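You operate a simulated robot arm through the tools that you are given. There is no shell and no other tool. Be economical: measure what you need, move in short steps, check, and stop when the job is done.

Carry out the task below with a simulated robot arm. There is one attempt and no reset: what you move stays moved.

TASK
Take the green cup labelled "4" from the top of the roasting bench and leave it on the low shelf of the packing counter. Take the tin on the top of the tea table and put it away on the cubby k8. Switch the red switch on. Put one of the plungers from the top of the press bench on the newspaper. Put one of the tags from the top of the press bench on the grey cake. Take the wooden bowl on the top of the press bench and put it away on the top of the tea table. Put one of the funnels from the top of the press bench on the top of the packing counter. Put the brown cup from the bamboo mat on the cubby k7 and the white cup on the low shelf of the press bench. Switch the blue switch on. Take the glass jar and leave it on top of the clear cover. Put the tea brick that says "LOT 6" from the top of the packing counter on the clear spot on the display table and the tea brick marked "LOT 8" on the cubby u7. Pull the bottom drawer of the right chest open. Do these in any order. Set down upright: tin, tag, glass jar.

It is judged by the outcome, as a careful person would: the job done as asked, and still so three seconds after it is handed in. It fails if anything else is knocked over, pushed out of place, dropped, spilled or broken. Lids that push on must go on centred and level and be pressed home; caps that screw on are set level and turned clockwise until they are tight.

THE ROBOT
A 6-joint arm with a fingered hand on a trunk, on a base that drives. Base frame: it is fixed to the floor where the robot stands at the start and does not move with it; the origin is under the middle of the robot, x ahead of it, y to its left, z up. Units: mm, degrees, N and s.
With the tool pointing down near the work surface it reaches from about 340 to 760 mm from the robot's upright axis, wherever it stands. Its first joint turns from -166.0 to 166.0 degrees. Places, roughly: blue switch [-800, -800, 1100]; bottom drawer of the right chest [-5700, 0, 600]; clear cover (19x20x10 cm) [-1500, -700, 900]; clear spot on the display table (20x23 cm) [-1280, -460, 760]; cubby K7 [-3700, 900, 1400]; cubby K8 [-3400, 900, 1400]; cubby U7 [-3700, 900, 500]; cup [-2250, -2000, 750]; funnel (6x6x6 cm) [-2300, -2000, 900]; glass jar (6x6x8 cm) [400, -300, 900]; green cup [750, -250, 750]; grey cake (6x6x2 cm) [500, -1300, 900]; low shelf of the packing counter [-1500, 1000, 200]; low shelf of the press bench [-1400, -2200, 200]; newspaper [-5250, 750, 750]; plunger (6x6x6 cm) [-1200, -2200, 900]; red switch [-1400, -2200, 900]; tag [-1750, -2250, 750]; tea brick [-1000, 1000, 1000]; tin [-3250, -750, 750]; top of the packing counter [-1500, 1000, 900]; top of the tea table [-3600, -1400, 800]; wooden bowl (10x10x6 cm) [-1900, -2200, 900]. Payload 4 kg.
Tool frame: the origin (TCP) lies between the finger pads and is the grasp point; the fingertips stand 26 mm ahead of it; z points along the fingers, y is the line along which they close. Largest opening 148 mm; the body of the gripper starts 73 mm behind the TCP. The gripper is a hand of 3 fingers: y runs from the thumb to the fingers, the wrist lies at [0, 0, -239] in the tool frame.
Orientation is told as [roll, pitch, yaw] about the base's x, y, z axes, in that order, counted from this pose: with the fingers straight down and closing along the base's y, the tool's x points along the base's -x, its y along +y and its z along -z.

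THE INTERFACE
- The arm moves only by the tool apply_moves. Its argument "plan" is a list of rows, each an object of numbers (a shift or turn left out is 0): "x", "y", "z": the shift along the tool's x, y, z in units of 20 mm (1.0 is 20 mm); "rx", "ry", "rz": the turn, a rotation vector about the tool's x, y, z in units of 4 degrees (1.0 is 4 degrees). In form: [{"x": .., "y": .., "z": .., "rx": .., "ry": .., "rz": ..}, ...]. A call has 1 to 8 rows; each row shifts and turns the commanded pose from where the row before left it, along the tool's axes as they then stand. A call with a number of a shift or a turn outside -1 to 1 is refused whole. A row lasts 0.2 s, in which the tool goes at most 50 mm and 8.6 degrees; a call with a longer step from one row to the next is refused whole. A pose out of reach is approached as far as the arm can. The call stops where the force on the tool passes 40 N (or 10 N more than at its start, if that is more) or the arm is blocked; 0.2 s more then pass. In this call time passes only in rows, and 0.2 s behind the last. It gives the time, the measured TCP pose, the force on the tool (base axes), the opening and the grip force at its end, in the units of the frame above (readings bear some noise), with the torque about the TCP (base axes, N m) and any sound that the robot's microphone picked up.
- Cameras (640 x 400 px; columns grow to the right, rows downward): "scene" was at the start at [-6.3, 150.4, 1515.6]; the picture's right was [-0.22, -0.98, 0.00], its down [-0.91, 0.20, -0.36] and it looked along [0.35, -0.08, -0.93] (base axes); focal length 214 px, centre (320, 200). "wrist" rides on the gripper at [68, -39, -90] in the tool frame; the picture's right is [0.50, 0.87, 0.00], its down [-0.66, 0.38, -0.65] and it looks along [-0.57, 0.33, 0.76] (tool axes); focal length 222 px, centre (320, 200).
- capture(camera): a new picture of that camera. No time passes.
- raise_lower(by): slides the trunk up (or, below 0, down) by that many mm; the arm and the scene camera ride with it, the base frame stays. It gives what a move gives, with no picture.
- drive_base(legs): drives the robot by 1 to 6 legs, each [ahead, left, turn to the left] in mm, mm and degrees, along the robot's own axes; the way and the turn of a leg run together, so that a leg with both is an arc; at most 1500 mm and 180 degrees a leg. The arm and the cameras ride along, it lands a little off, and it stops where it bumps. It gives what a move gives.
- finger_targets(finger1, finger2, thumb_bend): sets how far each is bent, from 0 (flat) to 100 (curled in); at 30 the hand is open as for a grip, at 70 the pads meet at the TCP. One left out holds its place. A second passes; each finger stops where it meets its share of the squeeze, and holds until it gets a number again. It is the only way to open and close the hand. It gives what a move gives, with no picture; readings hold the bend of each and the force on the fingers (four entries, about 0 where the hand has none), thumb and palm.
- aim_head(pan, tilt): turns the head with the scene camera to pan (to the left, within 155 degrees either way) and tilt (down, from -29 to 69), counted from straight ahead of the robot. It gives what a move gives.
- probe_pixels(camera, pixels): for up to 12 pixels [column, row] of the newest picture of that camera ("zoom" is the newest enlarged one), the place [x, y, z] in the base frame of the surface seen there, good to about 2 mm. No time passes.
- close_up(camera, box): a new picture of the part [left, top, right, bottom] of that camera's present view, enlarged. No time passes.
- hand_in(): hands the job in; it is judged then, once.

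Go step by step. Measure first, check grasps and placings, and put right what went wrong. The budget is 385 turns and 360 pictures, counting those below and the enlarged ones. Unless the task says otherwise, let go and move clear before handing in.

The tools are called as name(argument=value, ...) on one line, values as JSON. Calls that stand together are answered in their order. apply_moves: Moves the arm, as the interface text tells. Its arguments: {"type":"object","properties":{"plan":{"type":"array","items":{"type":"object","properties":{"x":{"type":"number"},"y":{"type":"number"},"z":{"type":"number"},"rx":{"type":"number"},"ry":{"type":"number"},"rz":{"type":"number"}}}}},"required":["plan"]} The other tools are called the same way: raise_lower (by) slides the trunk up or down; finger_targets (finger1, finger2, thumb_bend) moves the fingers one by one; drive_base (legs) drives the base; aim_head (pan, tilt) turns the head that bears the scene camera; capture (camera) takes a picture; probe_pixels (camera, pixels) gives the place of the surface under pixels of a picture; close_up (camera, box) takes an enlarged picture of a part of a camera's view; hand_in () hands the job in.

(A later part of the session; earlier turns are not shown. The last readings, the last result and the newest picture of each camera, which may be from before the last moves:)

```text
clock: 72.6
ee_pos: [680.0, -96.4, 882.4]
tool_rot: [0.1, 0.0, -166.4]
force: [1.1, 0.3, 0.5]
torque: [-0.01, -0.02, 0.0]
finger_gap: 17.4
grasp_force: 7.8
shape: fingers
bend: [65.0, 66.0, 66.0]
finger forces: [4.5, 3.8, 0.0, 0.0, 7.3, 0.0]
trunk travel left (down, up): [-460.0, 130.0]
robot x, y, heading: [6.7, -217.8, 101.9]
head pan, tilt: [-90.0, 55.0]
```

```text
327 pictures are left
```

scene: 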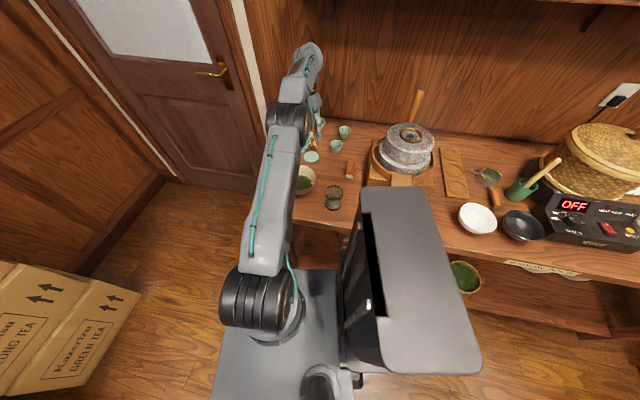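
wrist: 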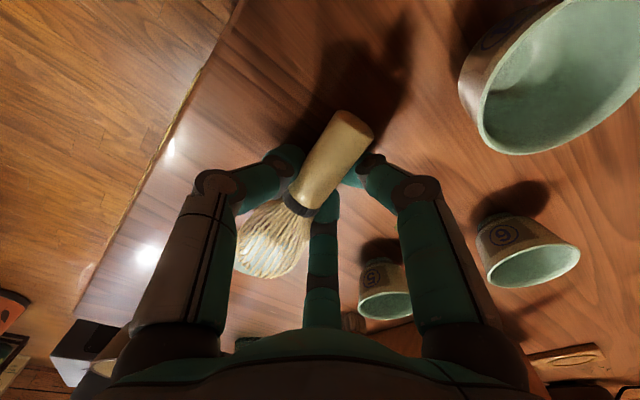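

Grip holds (7.8 N, gap 17). Lift with the trunk and retract the arm.

raise_lower(by=130)

apply_moves(plan=[{"x": -1}, {"x": -1}, {"x": -1}, {"x": -1}, {"x": -1}, {"x": -0.7}])

drive_base(legs=[[0, 150, 0], [800, 0, 0], [0, 0, -102], [840, 0, 0]])

capture(camera="scene")

capture(camera="wrist")

```text
clock: 74.2
ee_pos: [681.1, -97.5, 1012.9]
tool_rot: [0.1, 0.0, -166.3]
force: [0.4, 0.1, 0.4]
torque: [-0.01, 0.01, 0.01]
finger_gap: 17.5
grasp_force: 8.1
shape: fingers
bend: [65.0, 66.0, 66.0]
finger forces: [4.5, 3.7, 0.0, 0.0, 7.4, 0.1]
trunk travel left (down, up): [-590.0, 0.0]
robot x, y, heading: [11.5, -216.9, 101.8]
head pan, tilt: [-90.0, 55.0]
```

```text
clock: 75.6
ee_pos: [570.4, -122.9, 1012.8]
tool_rot: [0.1, 0.0, -166.3]
force: [0.3, -0.8, -0.3]
torque: [-0.02, -0.01, -0.01]
finger_gap: 17.0
grasp_force: 7.3
shape: fingers
bend: [65.0, 66.0, 66.0]
finger forces: [4.5, 3.7, 0.0, 0.0, 7.3, 0.1]
trunk travel left (down, up): [-590.0, 0.0]
robot x, y, heading: [8.8, -218.8, 101.7]
head pan, tilt: [-90.0, 55.0]
```

```text
clock: 80.8
ee_pos: [265.6, 620.5, 1012.5]
tool_rot: [0.2, 0.0, -166.7]
force: [-0.7, 0.1, 0.8]
torque: [-0.01, -0.03, -0.02]
finger_gap: 17.1
grasp_force: 7.8
shape: fingers
bend: [65.0, 66.0, 66.0]
finger forces: [4.3, 3.6, 0.1, 0.0, 7.3, 0.1]
trunk travel left (down, up): [-590.0, 0.0]
robot x, y, heading: [-295.7, 531.7, 101.6]
head pan, tilt: [-90.0, 55.0]
stopped in leg 2: the robot was blocked; the commanded pose is now the measured one
```

```text
326 pictures are left
```

scene: 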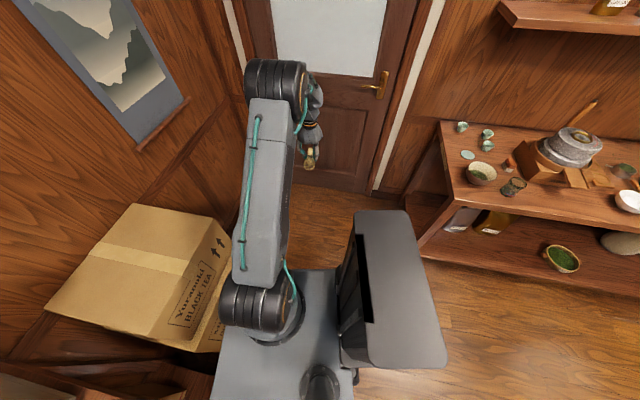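

```text
325 pictures are left
```

wrist: 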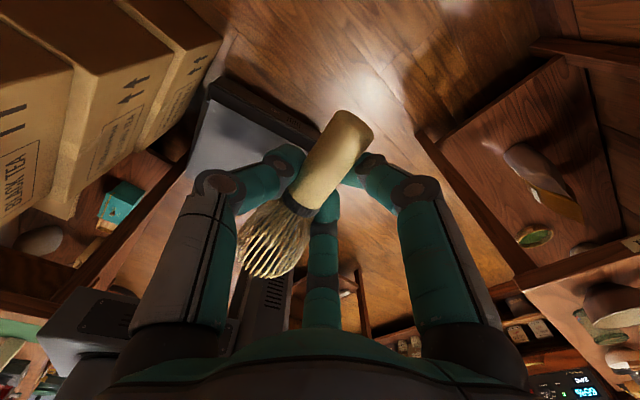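

Blocked near the boxes at (-296,532); back off, then turn and go to the bench's left end.

drive_base(legs=[[-120, 0, 0], [0, 0, -101.6], [500, 0, 0], [0, 100, 0], [320, 0, 0]])

capture(camera="scene")

```text
clock: 91.3
ee_pos: [540.0, -28.3, 1010.5]
tool_rot: [0.1, -0.1, 93.6]
force: [0.7, 0.0, -0.2]
torque: [-0.01, 0.02, -0.01]
finger_gap: 17.1
grasp_force: 7.4
shape: fingers
bend: [65.0, 66.0, 66.0]
finger forces: [4.3, 3.6, 0.1, 0.0, 7.2, 0.1]
trunk travel left (down, up): [-590.0, 0.0]
robot x, y, heading: [543.2, 539.5, 1.7]
head pan, tilt: [-90.0, 55.0]
```

```text
324 pictures are left
```

scene: 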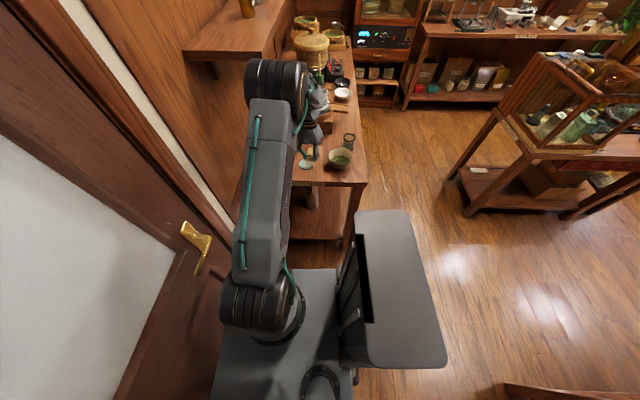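

Whisk hangs at scene (308,150) right by the saucer. Extend outward and start tilting the tool to horizontal.

apply_moves(plan=[{"x": 1, "y": -0.45}, {"x": 1, "y": -0.45}, {"x": 1, "y": -0.45}, {"x": 1, "y": -0.45}, {"ry": 1}, {"ry": 1}, {"ry": 1}, {"ry": 1}])

apply_moves(plan=[{"ry": 1}, {"ry": 1}, {"ry": 1}, {"ry": 1}, {"ry": 1}, {"ry": 1}, {"ry": 1}, {"ry": 1}])

```text
clock: 93.1
ee_pos: [581.4, -106.0, 1011.8]
tool_rot: [0.0, 16.0, 93.7]
force: [-1.5, 0.2, 0.3]
torque: [-0.02, 0.0, -0.02]
finger_gap: 17.0
grasp_force: 7.7
shape: fingers
bend: [65.0, 66.0, 66.0]
finger forces: [4.4, 3.6, 0.0, 0.0, 7.2, 0.0]
trunk travel left (down, up): [-590.0, 0.0]
robot x, y, heading: [545.1, 541.6, 2.0]
head pan, tilt: [-90.0, 55.0]
```

```text
clock: 94.9
ee_pos: [594.2, -106.8, 1012.3]
tool_rot: [-3.3, 36.7, 93.9]
force: [-0.1, 0.7, -0.5]
torque: [0.02, -0.01, -0.01]
finger_gap: 16.6
grasp_force: 7.3
shape: fingers
bend: [65.0, 66.0, 66.0]
finger forces: [4.3, 3.5, 0.0, 0.0, 7.1, 0.1]
out of reach, approached as far as the arm can: row 5, 6, 7, 8
trunk travel left (down, up): [-590.0, 0.0]
robot x, y, heading: [543.6, 539.6, 1.6]
head pan, tilt: [-90.0, 55.0]
```

Tilt is limited to ~37° with the forearm steep. I raise the arm relative to the trunk (arm up, trunk down) so the forearm flattens and the wrist can go horizontal.

apply_moves(plan=[{"x": 0.6, "z": -0.8}, {"x": 0.6, "z": -0.8}, {"x": 0.6, "z": -0.8}, {"x": 0.6, "z": -0.8}, {"x": 0.6, "z": -0.8}, {"x": 0.6, "z": -0.8}, {"x": 0.6, "z": -0.8}, {"x": 0.6, "z": -0.8}])

raise_lower(by=-160)

apply_moves(plan=[{"x": 0.6, "z": -0.8}, {"x": 0.6, "z": -0.8}, {"x": 0.6, "z": -0.8}, {"x": 0.6, "z": -0.8}, {"x": 0.6, "z": -0.8}, {"x": 0.6, "z": -0.8}, {"x": 0.6, "z": -0.8}, {"x": 0.6, "z": -0.8}])

```text
clock: 96.7
ee_pos: [587.2, -106.9, 1171.8]
tool_rot: [-3.3, 36.5, 93.8]
force: [-0.4, 0.3, -0.1]
torque: [0.02, 0.0, -0.01]
finger_gap: 16.5
grasp_force: 7.5
shape: fingers
bend: [66.0, 66.0, 66.0]
finger forces: [4.2, 3.6, 0.0, 0.0, 7.1, 0.0]
trunk travel left (down, up): [-590.0, 0.0]
robot x, y, heading: [542.0, 539.6, 1.8]
head pan, tilt: [-90.0, 55.0]
```

```text
clock: 98.5
ee_pos: [587.8, -107.4, 1011.0]
tool_rot: [-3.3, 36.6, 93.8]
force: [-0.3, -0.5, 0.1]
torque: [-0.02, 0.01, -0.02]
finger_gap: 16.7
grasp_force: 7.3
shape: fingers
bend: [66.0, 66.0, 66.0]
finger forces: [4.3, 3.6, 0.0, 0.0, 7.1, 0.1]
trunk travel left (down, up): [-430.0, 160.0]
robot x, y, heading: [545.6, 537.3, 1.8]
head pan, tilt: [-90.0, 55.0]
```

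```text
clock: 100.3
ee_pos: [581.4, -108.6, 1171.3]
tool_rot: [-3.2, 36.7, 93.8]
force: [-0.2, -0.8, -1.0]
torque: [-0.03, -0.01, -0.01]
finger_gap: 16.6
grasp_force: 7.2
shape: fingers
bend: [66.0, 66.0, 66.0]
finger forces: [4.2, 3.6, 0.0, 0.0, 7.1, 0.1]
trunk travel left (down, up): [-430.0, 160.0]
robot x, y, heading: [545.5, 541.4, 2.0]
head pan, tilt: [-90.0, 55.0]
```

raise_lower(by=-160)

apply_moves(plan=[{"ry": 1}, {"ry": 1}, {"ry": 1}, {"ry": 1}, {"ry": 1}, {"ry": 1}, {"ry": 1}, {"ry": 1}])

```text
clock: 102.2
ee_pos: [580.9, -108.3, 1010.8]
tool_rot: [-3.2, 36.7, 93.8]
force: [-0.9, -0.3, 0.7]
torque: [-0.03, 0.03, -0.01]
finger_gap: 16.3
grasp_force: 7.6
shape: fingers
bend: [66.0, 66.0, 66.0]
finger forces: [4.3, 3.6, 0.0, 0.0, 7.2, 0.0]
trunk travel left (down, up): [-270.0, 320.0]
robot x, y, heading: [547.7, 540.3, 1.9]
head pan, tilt: [-90.0, 55.0]
```

```text
clock: 104.0
ee_pos: [585.1, -108.0, 1011.5]
tool_rot: [-7.2, 64.7, 90.4]
force: [0.0, 0.6, 0.0]
torque: [0.0, -0.02, 0.03]
finger_gap: 16.3
grasp_force: 7.8
shape: fingers
bend: [66.0, 66.0, 66.0]
finger forces: [4.2, 3.5, 0.0, 0.0, 7.0, 0.0]
out of reach, approached as far as the arm can: row 8
trunk travel left (down, up): [-270.0, 320.0]
robot x, y, heading: [547.7, 540.6, 2.0]
head pan, tilt: [-90.0, 55.0]
```

Works: 65° now. Another round to reach 90°.

apply_moves(plan=[{"x": 0.91, "z": -0.42}, {"x": 0.91, "z": -0.42}, {"x": 0.91, "z": -0.42}, {"x": 0.91, "z": -0.42}, {"x": 0.91, "z": -0.42}, {"x": 0.91, "z": -0.42}, {"x": 0.91, "z": -0.42}, {"x": 0.91, "z": -0.42}])

raise_lower(by=-160)

apply_moves(plan=[{"x": 0.91, "z": -0.42}, {"x": 0.91, "z": -0.42}, {"x": 0.91, "z": -0.42}, {"x": 0.91, "z": -0.42}, {"ry": 1}, {"ry": 1}, {"ry": 1}, {"ry": 1}])

raise_lower(by=-80)

apply_moves(plan=[{"ry": 1}, {"ry": 1}, {"ry": 0.3}])

capture(camera="scene")

capture(camera="wrist")

```text
clock: 105.8
ee_pos: [577.7, -110.8, 1172.5]
tool_rot: [-7.2, 64.5, 90.3]
force: [0.8, -0.5, 0.1]
torque: [-0.03, 0.0, 0.01]
finger_gap: 16.1
grasp_force: 7.5
shape: fingers
bend: [66.0, 66.0, 66.0]
finger forces: [4.1, 3.6, 0.0, 0.0, 6.9, 0.0]
trunk travel left (down, up): [-270.0, 320.0]
robot x, y, heading: [544.0, 540.2, 1.9]
head pan, tilt: [-90.0, 55.0]
```

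```text
clock: 107.6
ee_pos: [577.7, -111.2, 1011.8]
tool_rot: [-7.3, 64.7, 90.4]
force: [0.3, -0.1, -0.3]
torque: [0.01, -0.03, 0.01]
finger_gap: 16.0
grasp_force: 7.2
shape: fingers
bend: [66.0, 66.0, 66.0]
finger forces: [4.2, 3.4, 0.0, 0.0, 7.0, 0.0]
trunk travel left (down, up): [-110.0, 480.0]
robot x, y, heading: [544.4, 540.2, 1.9]
head pan, tilt: [-90.0, 55.0]
```

```text
clock: 109.4
ee_pos: [573.5, -111.0, 1093.2]
tool_rot: [-18.6, 80.4, 78.3]
force: [0.7, -0.1, 0.1]
torque: [0.04, -0.02, 0.0]
finger_gap: 15.9
grasp_force: 6.5
shape: fingers
bend: [66.0, 66.0, 66.0]
finger forces: [4.1, 3.5, 0.0, 0.0, 6.9, 0.0]
trunk travel left (down, up): [-110.0, 480.0]
robot x, y, heading: [546.5, 538.8, 1.9]
head pan, tilt: [-90.0, 55.0]
```

```text
clock: 110.6
ee_pos: [573.0, -111.0, 1013.2]
tool_rot: [-18.6, 80.3, 78.6]
force: [0.0, 0.1, 0.1]
torque: [-0.03, -0.02, 0.02]
finger_gap: 15.5
grasp_force: 7.0
shape: fingers
bend: [66.0, 66.0, 66.0]
finger forces: [4.0, 3.5, 0.1, 0.0, 6.9, 0.1]
trunk travel left (down, up): [-30.0, 560.0]
robot x, y, heading: [548.3, 535.7, 1.7]
head pan, tilt: [-90.0, 55.0]
```

```text
clock: 111.4
ee_pos: [572.9, -113.3, 1012.3]
tool_rot: [-89.8, 86.9, 7.2]
force: [-0.1, -0.7, 0.2]
torque: [0.0, -0.02, -0.02]
finger_gap: 15.7
grasp_force: 7.5
shape: fingers
bend: [66.0, 66.0, 66.0]
finger forces: [4.0, 3.5, 0.1, 0.1, 6.9, 0.0]
trunk travel left (down, up): [-30.0, 560.0]
robot x, y, heading: [541.6, 537.5, 1.9]
head pan, tilt: [-90.0, 55.0]
```

```text
323 pictures are left
```

scene: 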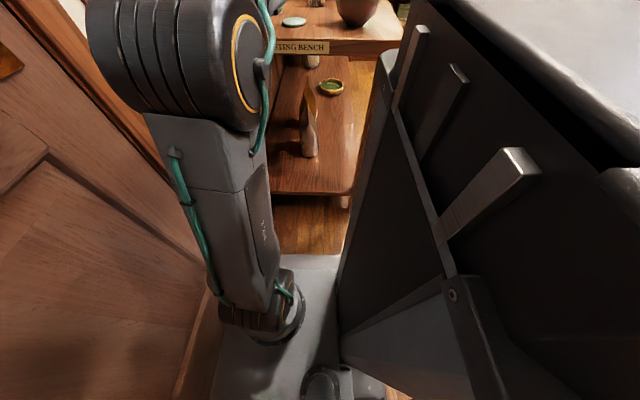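

```text
322 pictures are left
```

wrist: 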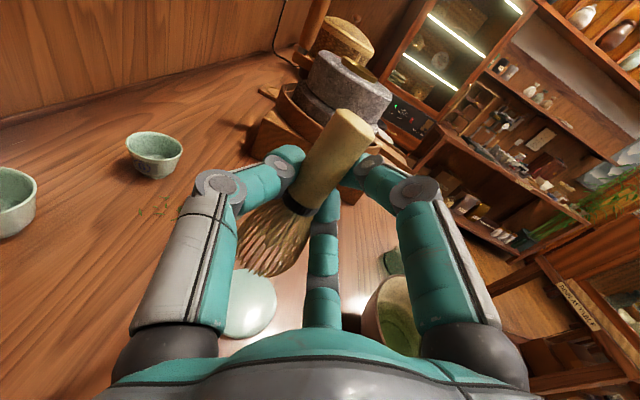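

Tool is horizontal now. I probe the held whisk to see how vertical it is, and the saucer below.

probe_pixels(camera="wrist", pixels=[[350, 115], [345, 130], [330, 150], [315, 175], [303, 195], [275, 215], [255, 262], [270, 268], [245, 310], [275, 290]])

```text
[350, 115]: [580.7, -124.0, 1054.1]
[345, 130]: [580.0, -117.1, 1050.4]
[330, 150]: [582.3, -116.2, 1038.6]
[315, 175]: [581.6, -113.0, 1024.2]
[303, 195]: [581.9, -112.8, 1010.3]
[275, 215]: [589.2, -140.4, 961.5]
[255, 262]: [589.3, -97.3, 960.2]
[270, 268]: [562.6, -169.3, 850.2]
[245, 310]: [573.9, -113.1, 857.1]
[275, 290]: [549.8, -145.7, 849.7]
```

Whisk leans 5.7° outward at its top; bottom is ~77 mm above the saucer. Correct the lean and begin lowering.

apply_moves(plan=[{"ry": 0.7, "z": -0.25}, {"ry": 0.7}])

raise_lower(by=-30)

apply_moves(plan=[{"x": -0.5}, {"x": -0.5}])

capture(camera="wrist")

probe_pixels(camera="wrist", pixels=[[350, 115], [345, 130], [330, 150], [315, 175], [303, 195], [240, 300]])

```text
clock: 112.0
ee_pos: [572.6, -107.2, 1011.5]
tool_rot: [-150.8, 83.6, -54.1]
force: [0.2, -0.6, -0.7]
torque: [-0.01, -0.01, -0.01]
finger_gap: 15.8
grasp_force: 7.2
shape: fingers
bend: [66.0, 66.0, 66.0]
finger forces: [4.0, 3.4, 0.1, 0.0, 6.8, 0.1]
trunk travel left (down, up): [-30.0, 560.0]
robot x, y, heading: [546.5, 540.4, 2.1]
head pan, tilt: [-90.0, 55.0]
```

```text
clock: 112.7
ee_pos: [572.6, -107.2, 982.0]
tool_rot: [-150.7, 83.6, -53.9]
force: [0.1, -0.2, -0.3]
torque: [-0.01, 0.0, 0.0]
finger_gap: 15.7
grasp_force: 7.2
shape: fingers
bend: [66.0, 66.0, 66.0]
finger forces: [4.0, 3.4, 0.0, 0.1, 6.8, 0.0]
trunk travel left (down, up): [0.0, 590.0]
robot x, y, heading: [549.2, 537.9, 2.1]
head pan, tilt: [-90.0, 55.0]
```

```text
clock: 113.3
ee_pos: [574.1, -110.4, 963.1]
tool_rot: [-150.8, 83.8, -54.1]
force: [-0.2, 0.1, 0.6]
torque: [-0.01, -0.02, 0.02]
finger_gap: 16.1
grasp_force: 6.9
shape: fingers
bend: [66.0, 66.0, 66.0]
finger forces: [4.0, 3.5, 0.0, 0.0, 6.8, 0.0]
trunk travel left (down, up): [0.0, 590.0]
robot x, y, heading: [546.7, 538.2, 1.8]
head pan, tilt: [-90.0, 55.0]
```

```text
321 pictures are left
```

wrist: 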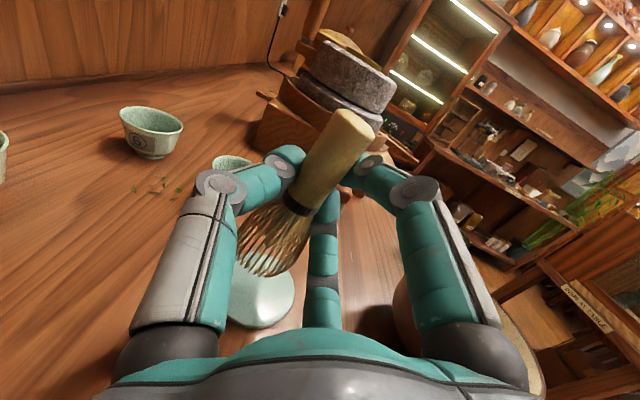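

```text
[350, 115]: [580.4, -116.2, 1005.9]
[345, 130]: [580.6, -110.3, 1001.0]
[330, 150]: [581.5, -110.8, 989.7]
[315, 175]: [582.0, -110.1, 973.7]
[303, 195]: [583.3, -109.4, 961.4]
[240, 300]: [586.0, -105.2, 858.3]
```

Nearly vertical now. Correct the small sideways lean, then lower onto the saucer gently.

apply_moves(plan=[{"rz": -0.8}, {"x": -0.5}, {"x": -0.4}, {"x": -0.2}])

capture(camera="wrist")

probe_pixels(camera="wrist", pixels=[[350, 115], [345, 130], [330, 150], [315, 175], [303, 195], [240, 300]])

```text
clock: 114.3
ee_pos: [575.6, -111.0, 940.7]
tool_rot: [179.1, 84.5, -84.3]
force: [0.8, 1.1, -0.1]
torque: [0.01, 0.0, -0.01]
finger_gap: 15.5
grasp_force: 7.0
shape: fingers
bend: [66.0, 66.0, 66.0]
finger forces: [4.0, 3.5, 0.0, 0.0, 6.9, 0.0]
trunk travel left (down, up): [0.0, 590.0]
robot x, y, heading: [548.2, 537.7, 2.1]
head pan, tilt: [-90.0, 55.0]
```

```text
320 pictures are left
```

wrist: 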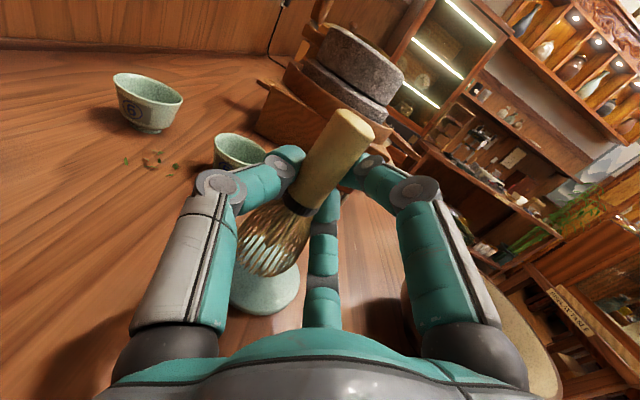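

```text
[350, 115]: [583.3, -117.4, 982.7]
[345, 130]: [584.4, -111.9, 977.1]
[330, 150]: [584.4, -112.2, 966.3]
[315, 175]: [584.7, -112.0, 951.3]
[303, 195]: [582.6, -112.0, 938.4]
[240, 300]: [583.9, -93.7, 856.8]
```

Vertical. Final few mm down, watching force.

apply_moves(plan=[{"y": 0.2}, {"x": -0.15}, {"x": -0.15}, {"x": -0.1}])

```text
clock: 115.3
ee_pos: [570.9, -111.7, 932.1]
tool_rot: [179.0, 84.5, -84.3]
force: [0.1, -0.4, -0.2]
torque: [0.03, -0.03, 0.01]
finger_gap: 15.8
grasp_force: 7.2
shape: fingers
bend: [66.0, 66.0, 66.0]
finger forces: [4.0, 3.5, 0.1, 0.0, 6.8, 0.0]
trunk travel left (down, up): [0.0, 590.0]
robot x, y, heading: [546.5, 539.0, 1.7]
head pan, tilt: [-90.0, 55.0]
```

apply_moves(plan=[{"x": -0.1}, {"x": -0.1}])

close_up(camera="wrist", box=[200, 180, 360, 320])

```text
clock: 115.9
ee_pos: [570.8, -112.2, 929.5]
tool_rot: [179.4, 84.4, -84.1]
force: [-0.2, -1.2, 2.4]
torque: [-0.04, 0.02, -0.01]
finger_gap: 15.3
grasp_force: 7.6
shape: fingers
bend: [66.0, 67.0, 66.0]
finger forces: [4.0, 3.7, 0.1, 0.0, 7.2, 0.1]
trunk travel left (down, up): [0.0, 590.0]
robot x, y, heading: [545.7, 540.7, 1.9]
head pan, tilt: [-90.0, 55.0]
```

```text
2.86 times, centred on (280, 250) of wrist
```

zoom: 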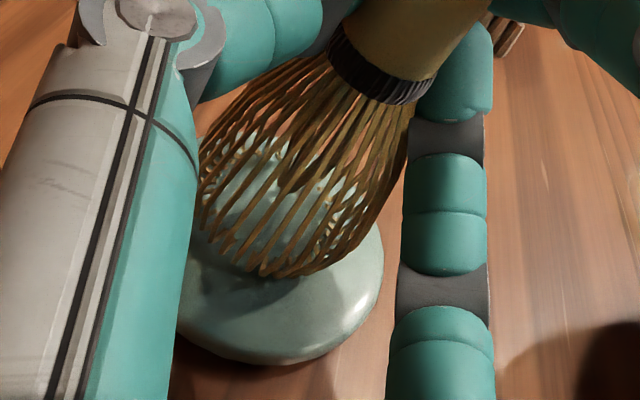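

Contact (2.4 N). Release gently.

finger_targets(finger1=60, finger2=60, thumb_bend=60)

finger_targets(finger1=45, finger2=45, thumb_bend=45)

capture(camera="wrist")

```text
clock: 116.9
ee_pos: [571.5, -112.6, 928.8]
tool_rot: [179.4, 84.5, -84.2]
force: [-1.3, -0.4, 0.0]
torque: [-0.03, -0.03, -0.01]
finger_gap: 29.0
grasp_force: 0.2
shape: fingers
bend: [60.0, 60.0, 60.0]
finger forces: [0.1, 0.0, 0.0, 0.0, 0.1, 0.0]
trunk travel left (down, up): [0.0, 590.0]
robot x, y, heading: [544.5, 538.6, 1.9]
head pan, tilt: [-90.0, 55.0]
```

```text
clock: 117.9
ee_pos: [571.3, -111.9, 927.2]
tool_rot: [179.1, 84.6, -84.3]
force: [-0.6, -1.0, -0.9]
torque: [0.01, 0.0, -0.03]
finger_gap: 78.1
grasp_force: 0.1
shape: fingers
bend: [45.0, 45.0, 45.0]
finger forces: [0.0, 0.1, 0.0, 0.0, 0.0, 0.1]
trunk travel left (down, up): [0.0, 590.0]
robot x, y, heading: [546.4, 538.2, 1.9]
head pan, tilt: [-90.0, 55.0]
```

```text
318 pictures are left
```

wrist: 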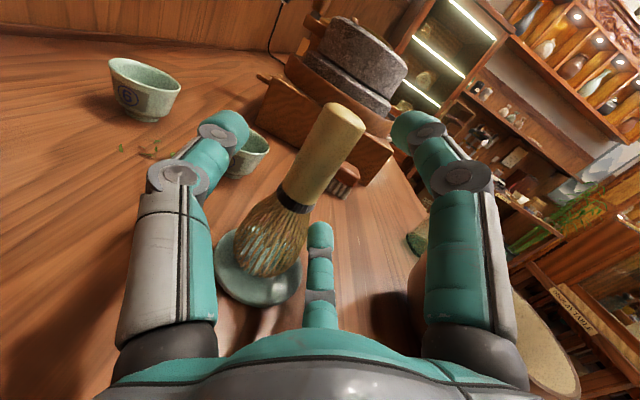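

The whisk stands upright on its saucer. Back straight away with the base and check.

drive_base(legs=[[0, 160, 0]])

capture(camera="wrist")

```text
clock: 119.3
ee_pos: [566.3, 45.6, 928.5]
tool_rot: [179.2, 84.6, -84.1]
force: [-0.1, -0.3, -0.7]
torque: [0.0, -0.02, -0.01]
finger_gap: 78.2
grasp_force: 0.1
shape: fingers
bend: [45.0, 45.0, 45.0]
finger forces: [0.0, 0.1, 0.0, 0.0, 0.0, 0.0]
trunk travel left (down, up): [0.0, 590.0]
robot x, y, heading: [540.2, 697.8, 1.9]
head pan, tilt: [-90.0, 55.0]
```

```text
317 pictures are left
```

wrist: 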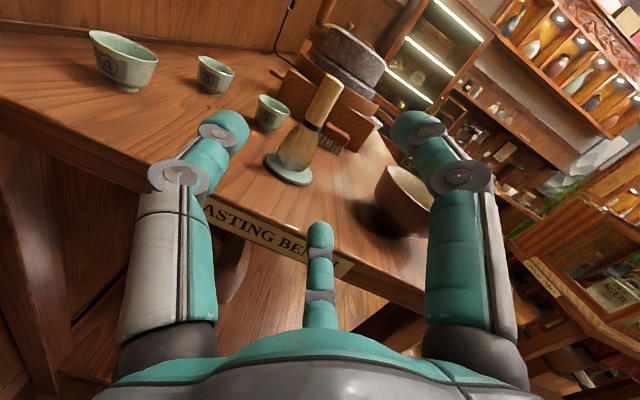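

Whisk restored. Next, return the tool to vertical while raising the trunk, then go for cup 4 tool-down.

raise_lower(by=160)

apply_moves(plan=[{"x": -1, "z": -0.07, "ry": -1}, {"x": -1, "z": 0, "ry": -1}, {"x": -1, "z": 0.07, "ry": -1}, {"x": -0.99, "z": 0.14, "ry": -1}, {"x": -0.98, "z": 0.21, "ry": -1}, {"x": -0.96, "z": 0.28, "ry": -1}, {"x": -0.94, "z": 0.34, "ry": -1}, {"x": -0.91, "z": 0.41, "ry": -1}])

raise_lower(by=160)

apply_moves(plan=[{"x": -0.88, "z": 0.47, "ry": -1}, {"x": -0.85, "z": 0.53, "ry": -1}, {"x": -0.81, "z": 0.59, "ry": -1}, {"x": -0.77, "z": 0.64, "ry": -1}, {"x": -0.72, "z": 0.69, "ry": -1}, {"x": -0.67, "z": 0.74, "ry": -1}, {"x": -0.62, "z": 0.79, "ry": -1}, {"x": -0.56, "z": 0.83, "ry": -1}])

raise_lower(by=160)

apply_moves(plan=[{"x": -0.5, "z": 0.87, "ry": -1}, {"x": -0.44, "z": 0.9, "ry": -1}, {"x": -0.37, "z": 0.93, "ry": -1}, {"x": -0.31, "z": 0.95, "ry": -1}, {"x": -0.24, "z": 0.97, "ry": -1}, {"x": -0.17, "z": 0.98, "ry": -1}, {"x": -0.1, "z": 0.99, "ry": -1}])

```text
clock: 121.2
ee_pos: [566.5, 45.0, 1088.3]
tool_rot: [179.2, 84.4, -84.1]
force: [0.9, 0.3, 0.1]
torque: [0.0, 0.0, 0.02]
finger_gap: 78.3
grasp_force: 0.0
shape: fingers
bend: [45.0, 45.0, 45.0]
finger forces: [0.0, 0.1, 0.0, 0.0, 0.0, 0.0]
trunk travel left (down, up): [-160.0, 430.0]
robot x, y, heading: [542.2, 694.6, 1.7]
head pan, tilt: [-90.0, 55.0]
```

```text
clock: 123.0
ee_pos: [566.7, 40.0, 927.7]
tool_rot: [0.1, 63.4, 96.8]
force: [-0.3, 0.4, -0.4]
torque: [-0.04, 0.03, 0.0]
finger_gap: 78.3
grasp_force: 0.1
shape: fingers
bend: [45.0, 45.0, 45.0]
finger forces: [0.0, 0.0, 0.0, 0.1, 0.0, 0.0]
trunk travel left (down, up): [-160.0, 430.0]
robot x, y, heading: [541.1, 699.9, 1.6]
head pan, tilt: [-90.0, 55.0]
```

```text
clock: 124.8
ee_pos: [567.4, 39.7, 1088.5]
tool_rot: [0.3, 63.5, 96.8]
force: [-0.9, 0.2, -1.1]
torque: [0.04, 0.04, 0.0]
finger_gap: 78.1
grasp_force: 0.1
shape: fingers
bend: [45.0, 45.0, 45.0]
finger forces: [0.1, 0.0, 0.0, 0.0, 0.1, 0.0]
trunk travel left (down, up): [-320.0, 270.0]
robot x, y, heading: [540.0, 701.2, 1.8]
head pan, tilt: [-90.0, 55.0]
```

```text
clock: 126.6
ee_pos: [566.4, 36.6, 929.4]
tool_rot: [0.0, 31.6, 96.6]
force: [0.6, 0.2, 0.0]
torque: [0.0, -0.01, -0.01]
finger_gap: 78.3
grasp_force: 0.0
shape: fingers
bend: [45.0, 45.0, 45.0]
finger forces: [0.0, 0.0, 0.1, 0.0, 0.0, 0.0]
trunk travel left (down, up): [-320.0, 270.0]
robot x, y, heading: [539.7, 699.9, 2.0]
head pan, tilt: [-90.0, 55.0]
```

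```text
clock: 128.4
ee_pos: [568.3, 36.3, 1089.4]
tool_rot: [0.0, 31.5, 96.7]
force: [0.2, 0.5, -0.8]
torque: [0.01, 0.03, 0.0]
finger_gap: 78.3
grasp_force: 0.0
shape: fingers
bend: [45.0, 45.0, 45.0]
finger forces: [0.1, 0.0, 0.1, 0.0, 0.0, 0.0]
trunk travel left (down, up): [-480.0, 110.0]
robot x, y, heading: [542.5, 695.2, 1.8]
head pan, tilt: [-90.0, 55.0]
```

```text
clock: 130.0
ee_pos: [567.7, 31.8, 947.8]
tool_rot: [0.0, 3.5, 96.6]
force: [0.9, 1.0, 0.1]
torque: [-0.04, -0.02, -0.06]
finger_gap: 78.2
grasp_force: 0.0
shape: fingers
bend: [45.0, 45.0, 45.0]
finger forces: [0.0, 0.0, 0.1, 0.1, 0.0, 0.0]
trunk travel left (down, up): [-480.0, 110.0]
robot x, y, heading: [537.9, 699.3, 2.0]
head pan, tilt: [-90.0, 55.0]
```

Vertical again (3.5° left). Shift back, turn to heading 25° and approach cup 4 along −Y above rim height.

drive_base(legs=[[-50, 0, 0], [0, 0, 23], [-88, -188, 0]])

apply_moves(plan=[{"ry": -0.87}])

capture(camera="wrist")

```text
clock: 133.4
ee_pos: [775.0, -113.2, 949.8]
tool_rot: [0.1, 3.5, 119.6]
force: [-0.6, 0.4, 0.1]
torque: [-0.02, 0.0, 0.03]
finger_gap: 78.5
grasp_force: 0.0
shape: fingers
bend: [45.0, 45.0, 45.0]
finger forces: [0.0, 0.1, 0.0, 0.1, 0.0, 0.1]
trunk travel left (down, up): [-480.0, 110.0]
robot x, y, heading: [487.2, 488.2, 24.8]
head pan, tilt: [-90.0, 55.0]
```

```text
clock: 133.8
ee_pos: [775.1, -113.1, 948.7]
tool_rot: [0.1, 0.1, 119.6]
force: [-0.1, -0.5, -0.2]
torque: [-0.02, 0.0, 0.02]
finger_gap: 78.3
grasp_force: 0.2
shape: fingers
bend: [45.0, 45.0, 45.0]
finger forces: [0.0, 0.0, 0.0, 0.0, 0.0, 0.0]
trunk travel left (down, up): [-480.0, 110.0]
robot x, y, heading: [491.8, 487.5, 24.5]
head pan, tilt: [-90.0, 55.0]
```

```text
316 pictures are left
```

wrist: 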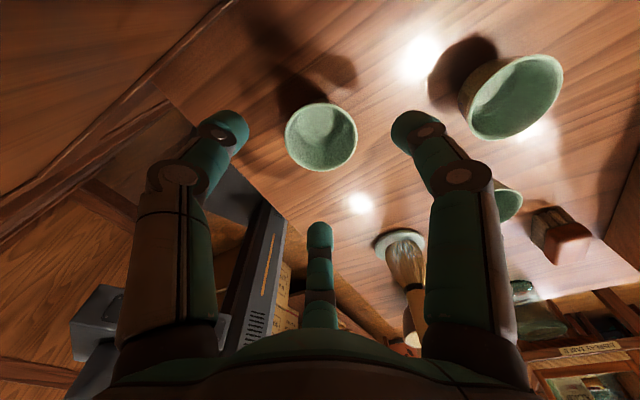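

TCP is directly over cup 4. Descend 66 mm.

apply_moves(plan=[{"x": 0.1, "z": 0.85}, {"z": 0.85}, {"z": 0.85}, {"z": 0.75}])

finger_targets(finger1=65, finger2=65, thumb_bend=65)

capture(camera="wrist")

```text
clock: 134.8
ee_pos: [775.4, -116.1, 883.8]
tool_rot: [0.1, 0.1, 119.6]
force: [1.2, -0.7, 3.0]
torque: [0.08, 0.08, -0.03]
finger_gap: 78.6
grasp_force: 1.3
shape: fingers
bend: [45.0, 45.0, 45.0]
finger forces: [0.1, 2.6, 0.0, 0.0, 1.0, 0.0]
trunk travel left (down, up): [-480.0, 110.0]
robot x, y, heading: [486.5, 489.9, 25.0]
head pan, tilt: [-90.0, 55.0]
```

```text
clock: 135.8
ee_pos: [774.9, -116.3, 882.4]
tool_rot: [0.2, 0.1, 119.6]
force: [0.1, -0.3, 3.8]
torque: [-0.07, 0.02, 0.0]
finger_gap: 30.9
grasp_force: 8.7
shape: fingers
bend: [60.0, 61.0, 61.0]
finger forces: [7.5, 3.3, 0.1, 0.1, 5.8, 0.0]
trunk travel left (down, up): [-480.0, 110.0]
robot x, y, heading: [488.7, 489.1, 24.8]
head pan, tilt: [-90.0, 55.0]
```

```text
315 pictures are left
```

wrist: 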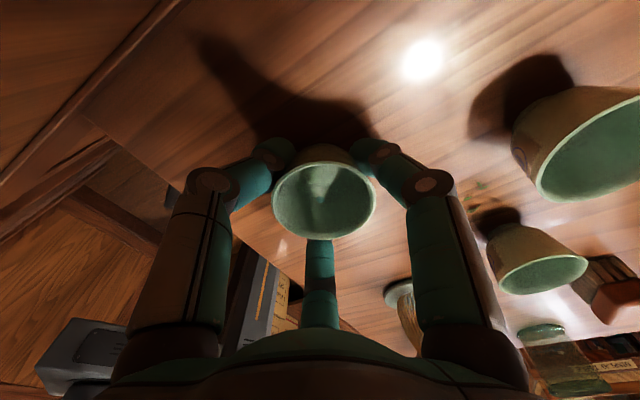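

Cup 4 is gripped (8.7 N). Lift slightly, check, then back out.

raise_lower(by=90)

capture(camera="wrist")

drive_base(legs=[[88, 188, 0]])

```text
clock: 137.0
ee_pos: [775.1, -115.7, 971.8]
tool_rot: [0.2, -0.1, 119.6]
force: [0.2, -0.1, -1.0]
torque: [-0.03, -0.05, -0.01]
finger_gap: 31.0
grasp_force: 7.1
shape: fingers
bend: [59.0, 61.0, 61.0]
finger forces: [5.2, 3.1, 0.0, 0.0, 5.3, 0.0]
trunk travel left (down, up): [-570.0, 20.0]
robot x, y, heading: [487.0, 487.6, 25.0]
head pan, tilt: [-90.0, 55.0]
```

```text
314 pictures are left
```

wrist: 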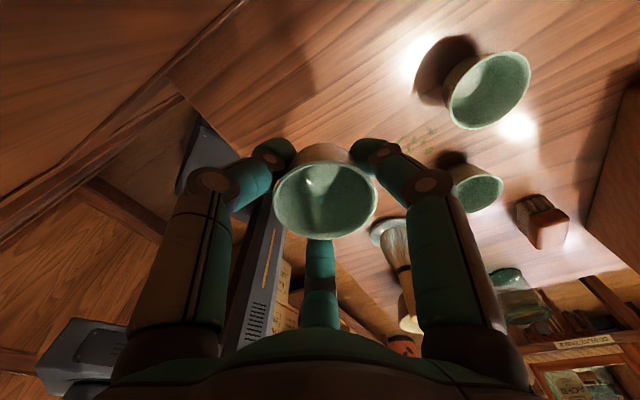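

```text
clock: 138.6
ee_pos: [775.8, 88.6, 972.3]
tool_rot: [0.1, 0.1, 119.7]
force: [-0.5, 0.1, -1.2]
torque: [-0.03, -0.03, -0.04]
finger_gap: 30.5
grasp_force: 7.0
shape: fingers
bend: [59.0, 61.0, 62.0]
finger forces: [5.1, 3.2, 0.0, 0.1, 5.4, 0.1]
trunk travel left (down, up): [-570.0, 20.0]
robot x, y, heading: [492.3, 694.9, 25.1]
head pan, tilt: [-90.0, 55.0]
```

Cup is held. Drive in open floor to face the packing counter with my right side (heading 180).

drive_base(legs=[[0, 0, -25], [-350, 0, 0], [0, -300, 0], [-600, 0, 0], [0, -500, 0], [0, 0, 180]])

aim_head(pan=-60, tilt=35)

capture(camera="scene")

probe_pixels(camera="scene", pixels=[[200, 200], [260, 200], [320, 200], [380, 200], [200, 260], [260, 260], [320, 260], [380, 260], [440, 260], [320, 320]])

```text
clock: 142.1
ee_pos: [164.0, 13.8, 972.8]
tool_rot: [0.1, 0.1, 88.6]
force: [0.3, -0.7, -0.7]
torque: [-0.03, -0.02, 0.0]
finger_gap: 30.9
grasp_force: 6.8
shape: fingers
bend: [59.0, 61.0, 62.0]
finger forces: [5.3, 3.1, 0.0, 0.0, 5.5, 0.0]
trunk travel left (down, up): [-570.0, 20.0]
robot x, y, heading: [237.8, 679.2, -6.1]
head pan, tilt: [-90.0, 55.0]
stopped in leg 2: the robot was blocked; the commanded pose is now the measured one
```

```text
clock: 143.1
ee_pos: [165.1, 14.2, 972.4]
tool_rot: [0.2, 0.0, 88.4]
force: [0.2, -0.4, 0.2]
torque: [-0.03, 0.03, 0.0]
finger_gap: 30.8
grasp_force: 7.0
shape: fingers
bend: [59.0, 61.0, 62.0]
finger forces: [5.4, 3.3, 0.0, 0.0, 5.5, 0.0]
trunk travel left (down, up): [-570.0, 20.0]
robot x, y, heading: [235.4, 677.3, -6.3]
head pan, tilt: [-60.0, 35.0]
```

```text
313 pictures are left
```

scene: 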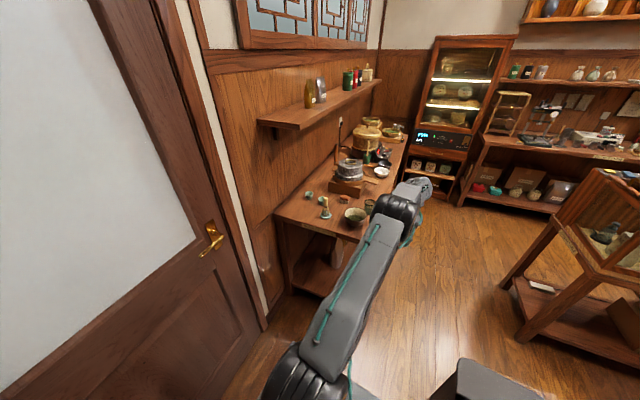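

```text
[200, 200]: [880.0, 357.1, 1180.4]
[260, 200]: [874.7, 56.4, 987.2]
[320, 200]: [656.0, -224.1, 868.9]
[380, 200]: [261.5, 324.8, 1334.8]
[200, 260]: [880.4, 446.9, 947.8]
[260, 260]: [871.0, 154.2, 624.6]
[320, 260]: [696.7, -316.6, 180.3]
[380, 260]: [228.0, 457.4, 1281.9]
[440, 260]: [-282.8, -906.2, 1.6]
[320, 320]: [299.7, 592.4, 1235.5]
```

The boxes behind blocked me at x≈237. Go forward a bit, then to the open floor and turn.

drive_base(legs=[[50, 0, 6], [0, -320, 0], [-700, 0, 0], [0, -450, 0], [0, 0, 180]])

capture(camera="scene")

probe_pixels(camera="scene", pixels=[[200, 200], [260, 200], [320, 200], [380, 200], [200, 260], [260, 260], [320, 260], [380, 260], [440, 260], [320, 320]])

```text
clock: 158.8
ee_pos: [-414.3, 575.7, 972.1]
tool_rot: [-0.1, 0.0, -86.2]
force: [0.4, 0.3, -0.5]
torque: [0.0, 0.01, 0.0]
finger_gap: 30.4
grasp_force: 6.3
shape: fingers
bend: [59.0, 62.0, 62.0]
finger forces: [5.2, 2.7, 0.0, 0.0, 5.2, 0.0]
trunk travel left (down, up): [-570.0, 20.0]
robot x, y, heading: [-420.3, -92.9, 179.0]
head pan, tilt: [-60.0, 35.0]
```

```text
312 pictures are left
```

scene: 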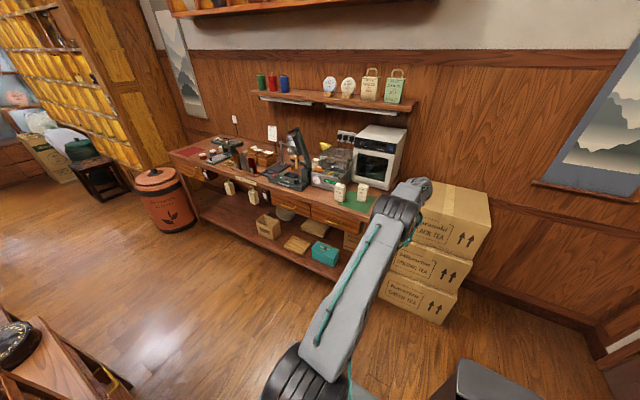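

```text
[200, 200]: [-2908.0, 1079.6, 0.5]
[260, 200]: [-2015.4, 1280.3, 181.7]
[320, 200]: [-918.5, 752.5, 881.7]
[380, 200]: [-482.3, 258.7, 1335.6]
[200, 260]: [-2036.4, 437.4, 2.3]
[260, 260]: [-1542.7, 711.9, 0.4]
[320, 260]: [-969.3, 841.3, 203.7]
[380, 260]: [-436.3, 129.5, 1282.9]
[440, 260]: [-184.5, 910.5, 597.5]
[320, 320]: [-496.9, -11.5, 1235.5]
```

The boxes look intact. The counter's low shelf has free space at left (scene ~(225,205)). Zoom to plan the spot.

close_up(camera="scene", box=[170, 120, 380, 270])

probe_pixels(camera="zoom", pixels=[[100, 190], [150, 220], [200, 250], [130, 210], [180, 190], [110, 250], [200, 300], [300, 370], [240, 200], [60, 90], [350, 240], [450, 270]])

```text
2.67 times, centred on (275, 195) of scene
```

zoom: 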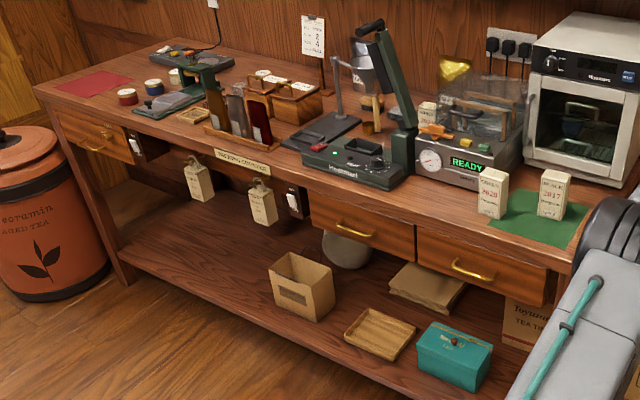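

```text
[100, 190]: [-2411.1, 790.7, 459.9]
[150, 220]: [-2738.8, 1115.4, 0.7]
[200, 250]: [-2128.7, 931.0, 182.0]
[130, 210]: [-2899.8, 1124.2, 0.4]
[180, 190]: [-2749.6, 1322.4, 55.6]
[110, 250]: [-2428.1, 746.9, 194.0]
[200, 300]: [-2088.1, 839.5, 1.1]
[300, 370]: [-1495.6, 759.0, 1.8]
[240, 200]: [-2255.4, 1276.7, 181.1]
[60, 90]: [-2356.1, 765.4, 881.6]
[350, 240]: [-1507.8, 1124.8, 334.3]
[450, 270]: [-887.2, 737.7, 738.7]
```

Probe the shelf's front edge, the hanging bags and the crate to pick a clear lane.

probe_pixels(camera="zoom", pixels=[[200, 195], [265, 218], [297, 200], [275, 290], [305, 260], [230, 270], [180, 265], [220, 310], [160, 283], [125, 260], [150, 250], [240, 240]])

```text
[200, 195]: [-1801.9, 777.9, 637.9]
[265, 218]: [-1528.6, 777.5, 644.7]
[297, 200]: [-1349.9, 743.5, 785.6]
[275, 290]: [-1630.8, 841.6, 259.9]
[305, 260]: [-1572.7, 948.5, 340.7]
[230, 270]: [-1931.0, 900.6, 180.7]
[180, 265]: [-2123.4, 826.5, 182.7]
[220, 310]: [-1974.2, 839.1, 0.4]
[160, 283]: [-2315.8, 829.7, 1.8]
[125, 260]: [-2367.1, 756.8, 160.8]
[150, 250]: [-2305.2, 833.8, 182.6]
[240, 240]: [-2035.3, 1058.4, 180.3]
```

Plan: set the cup at about (-2060, 880) on the shelf (z 182), entering low from the front. Drive along the counter first, then lower the trunk.

drive_base(legs=[[0, -100, 0], [1400, 0, 0], [240, 90, 1]])

raise_lower(by=-570)

apply_moves(plan=[{"z": 1}, {"z": 1}, {"z": 1}, {"z": 1}, {"z": 1}, {"z": 1}, {"z": 1}, {"z": 1}])

aim_head(pan=-80, tilt=30)

capture(camera="scene")

capture(camera="wrist")

```text
clock: 168.0
ee_pos: [-2060.4, 604.3, 973.7]
tool_rot: [0.1, 0.0, -85.0]
force: [-0.4, -0.5, -0.7]
torque: [-0.01, 0.01, -0.04]
finger_gap: 30.5
grasp_force: 6.6
shape: fingers
bend: [59.0, 62.0, 62.0]
finger forces: [5.3, 2.7, 0.0, 0.0, 5.2, 0.0]
trunk travel left (down, up): [-570.0, 20.0]
robot x, y, heading: [-2054.3, -61.4, -179.6]
head pan, tilt: [-60.0, 35.0]
```

```text
refused: -570 is not a number from -400 to 400
```

```text
clock: 169.8
ee_pos: [-2061.4, 606.8, 813.7]
tool_rot: [0.0, 0.1, -85.1]
force: [0.1, 0.4, -1.0]
torque: [-0.01, 0.01, 0.0]
finger_gap: 30.4
grasp_force: 6.6
shape: fingers
bend: [59.0, 62.0, 62.0]
finger forces: [5.2, 2.6, 0.0, 0.0, 5.2, 0.0]
trunk travel left (down, up): [-570.0, 20.0]
robot x, y, heading: [-2052.8, -64.6, -179.8]
head pan, tilt: [-60.0, 35.0]
```

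```text
clock: 170.6
ee_pos: [-2061.8, 605.0, 814.2]
tool_rot: [0.1, 0.0, -85.0]
force: [0.0, 0.5, -0.3]
torque: [0.02, 0.01, 0.03]
finger_gap: 30.2
grasp_force: 6.7
shape: fingers
bend: [59.0, 62.0, 62.0]
finger forces: [5.3, 2.8, 0.0, 0.0, 5.2, 0.1]
trunk travel left (down, up): [-570.0, 20.0]
robot x, y, heading: [-2051.7, -60.9, -179.7]
head pan, tilt: [-80.0, 30.0]
```

```text
310 pictures are left
```

scene: 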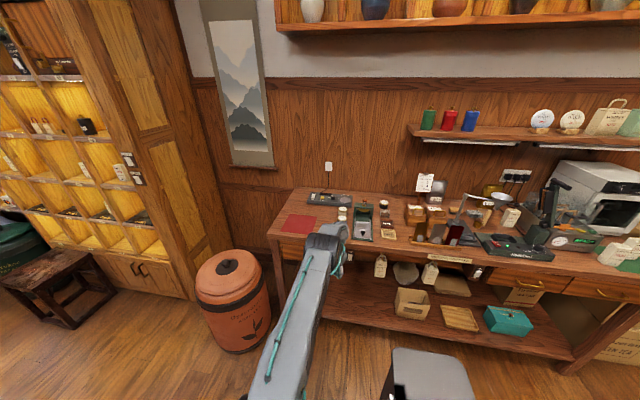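

```text
309 pictures are left
```

wrist: 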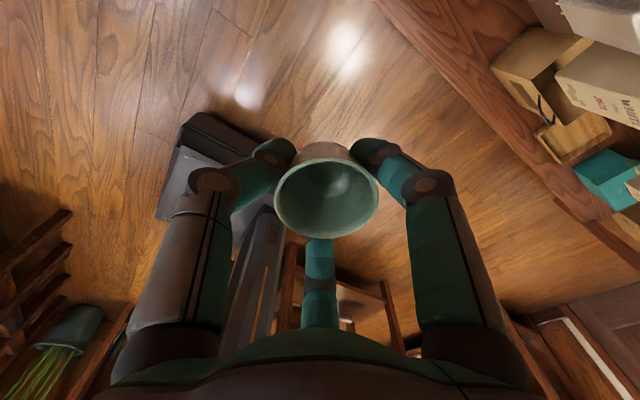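

Clear lane ahead. Lower the trunk 400 + 170 mm in front of the counter.

raise_lower(by=-400)

raise_lower(by=-160)

capture(camera="scene")

capture(camera="wrist")

```text
clock: 174.4
ee_pos: [-2061.2, 606.5, 413.2]
tool_rot: [0.2, -0.1, -85.1]
force: [-0.4, 0.1, -0.7]
torque: [-0.02, 0.02, -0.02]
finger_gap: 30.0
grasp_force: 6.4
shape: fingers
bend: [59.0, 62.0, 62.0]
finger forces: [5.2, 2.7, 0.0, 0.0, 5.1, 0.1]
trunk travel left (down, up): [-170.0, 420.0]
robot x, y, heading: [-2055.4, -64.8, -180.0]
head pan, tilt: [-80.0, 30.0]
```

```text
clock: 176.3
ee_pos: [-2062.1, 606.2, 254.0]
tool_rot: [0.0, 0.0, -85.0]
force: [-0.6, 0.0, -0.6]
torque: [0.02, 0.01, 0.01]
finger_gap: 30.1
grasp_force: 6.4
shape: fingers
bend: [59.0, 62.0, 62.0]
finger forces: [5.2, 2.8, 0.0, 0.1, 5.2, 0.0]
trunk travel left (down, up): [-10.0, 580.0]
robot x, y, heading: [-2053.7, -65.8, -179.5]
head pan, tilt: [-80.0, 30.0]
```

```text
308 pictures are left
```

scene: 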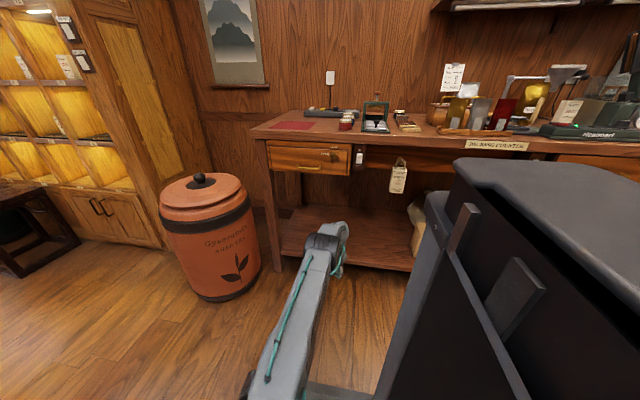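

```text
307 pictures are left
```

wrist: 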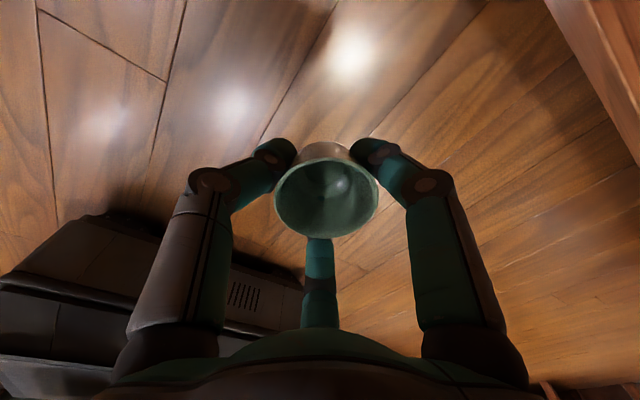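

Check elbow height against the drawer bottom and the hanging bag.

probe_pixels(camera="scene", pixels=[[328, 228], [318, 245], [300, 320], [310, 172], [345, 200], [397, 190], [390, 265], [290, 260], [360, 165], [370, 230]])

```text
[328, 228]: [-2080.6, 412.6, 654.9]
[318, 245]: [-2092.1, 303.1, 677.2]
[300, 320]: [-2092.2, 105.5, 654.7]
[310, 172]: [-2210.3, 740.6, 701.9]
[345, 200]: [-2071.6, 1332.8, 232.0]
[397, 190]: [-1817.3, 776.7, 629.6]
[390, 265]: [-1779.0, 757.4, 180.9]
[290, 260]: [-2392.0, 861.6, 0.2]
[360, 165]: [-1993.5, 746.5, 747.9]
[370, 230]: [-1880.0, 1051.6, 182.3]
```

Clearances are fine (elbow top 677, in front). Move in 245 mm.

drive_base(legs=[[0, -250, 0]])

capture(camera="wrist")

apply_moves(plan=[{"z": 0.8}, {"z": 0.5}, {"z": 0.3}, {"z": 0.2}])

```text
clock: 178.1
ee_pos: [-2064.3, 856.8, 253.0]
tool_rot: [0.1, 0.1, -85.0]
force: [-0.1, -0.2, -0.3]
torque: [-0.02, 0.01, 0.0]
finger_gap: 30.5
grasp_force: 6.5
shape: fingers
bend: [59.0, 62.0, 62.0]
finger forces: [5.1, 2.9, 0.0, 0.0, 5.3, 0.1]
trunk travel left (down, up): [-10.0, 580.0]
robot x, y, heading: [-2051.8, 187.1, -179.8]
head pan, tilt: [-80.0, 30.0]
```

```text
306 pictures are left
```

wrist: 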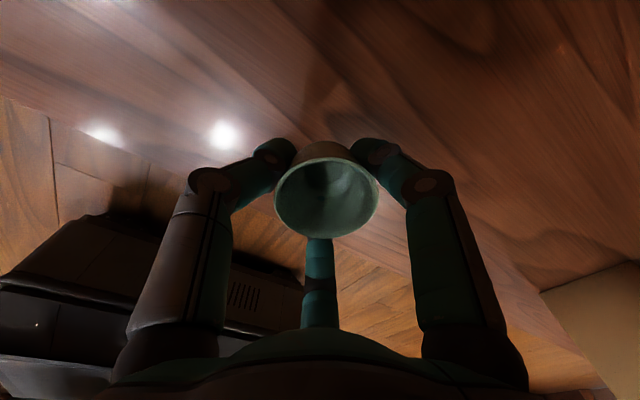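

```text
clock: 179.1
ee_pos: [-2064.0, 856.2, 216.3]
tool_rot: [0.2, 0.0, -85.0]
force: [-0.1, -0.4, -0.7]
torque: [0.03, -0.03, -0.01]
finger_gap: 30.3
grasp_force: 6.6
shape: fingers
bend: [59.0, 62.0, 62.0]
finger forces: [5.2, 2.7, 0.0, 0.0, 5.2, 0.0]
trunk travel left (down, up): [-10.0, 580.0]
robot x, y, heading: [-2057.0, 190.0, -179.4]
head pan, tilt: [-80.0, 30.0]
```

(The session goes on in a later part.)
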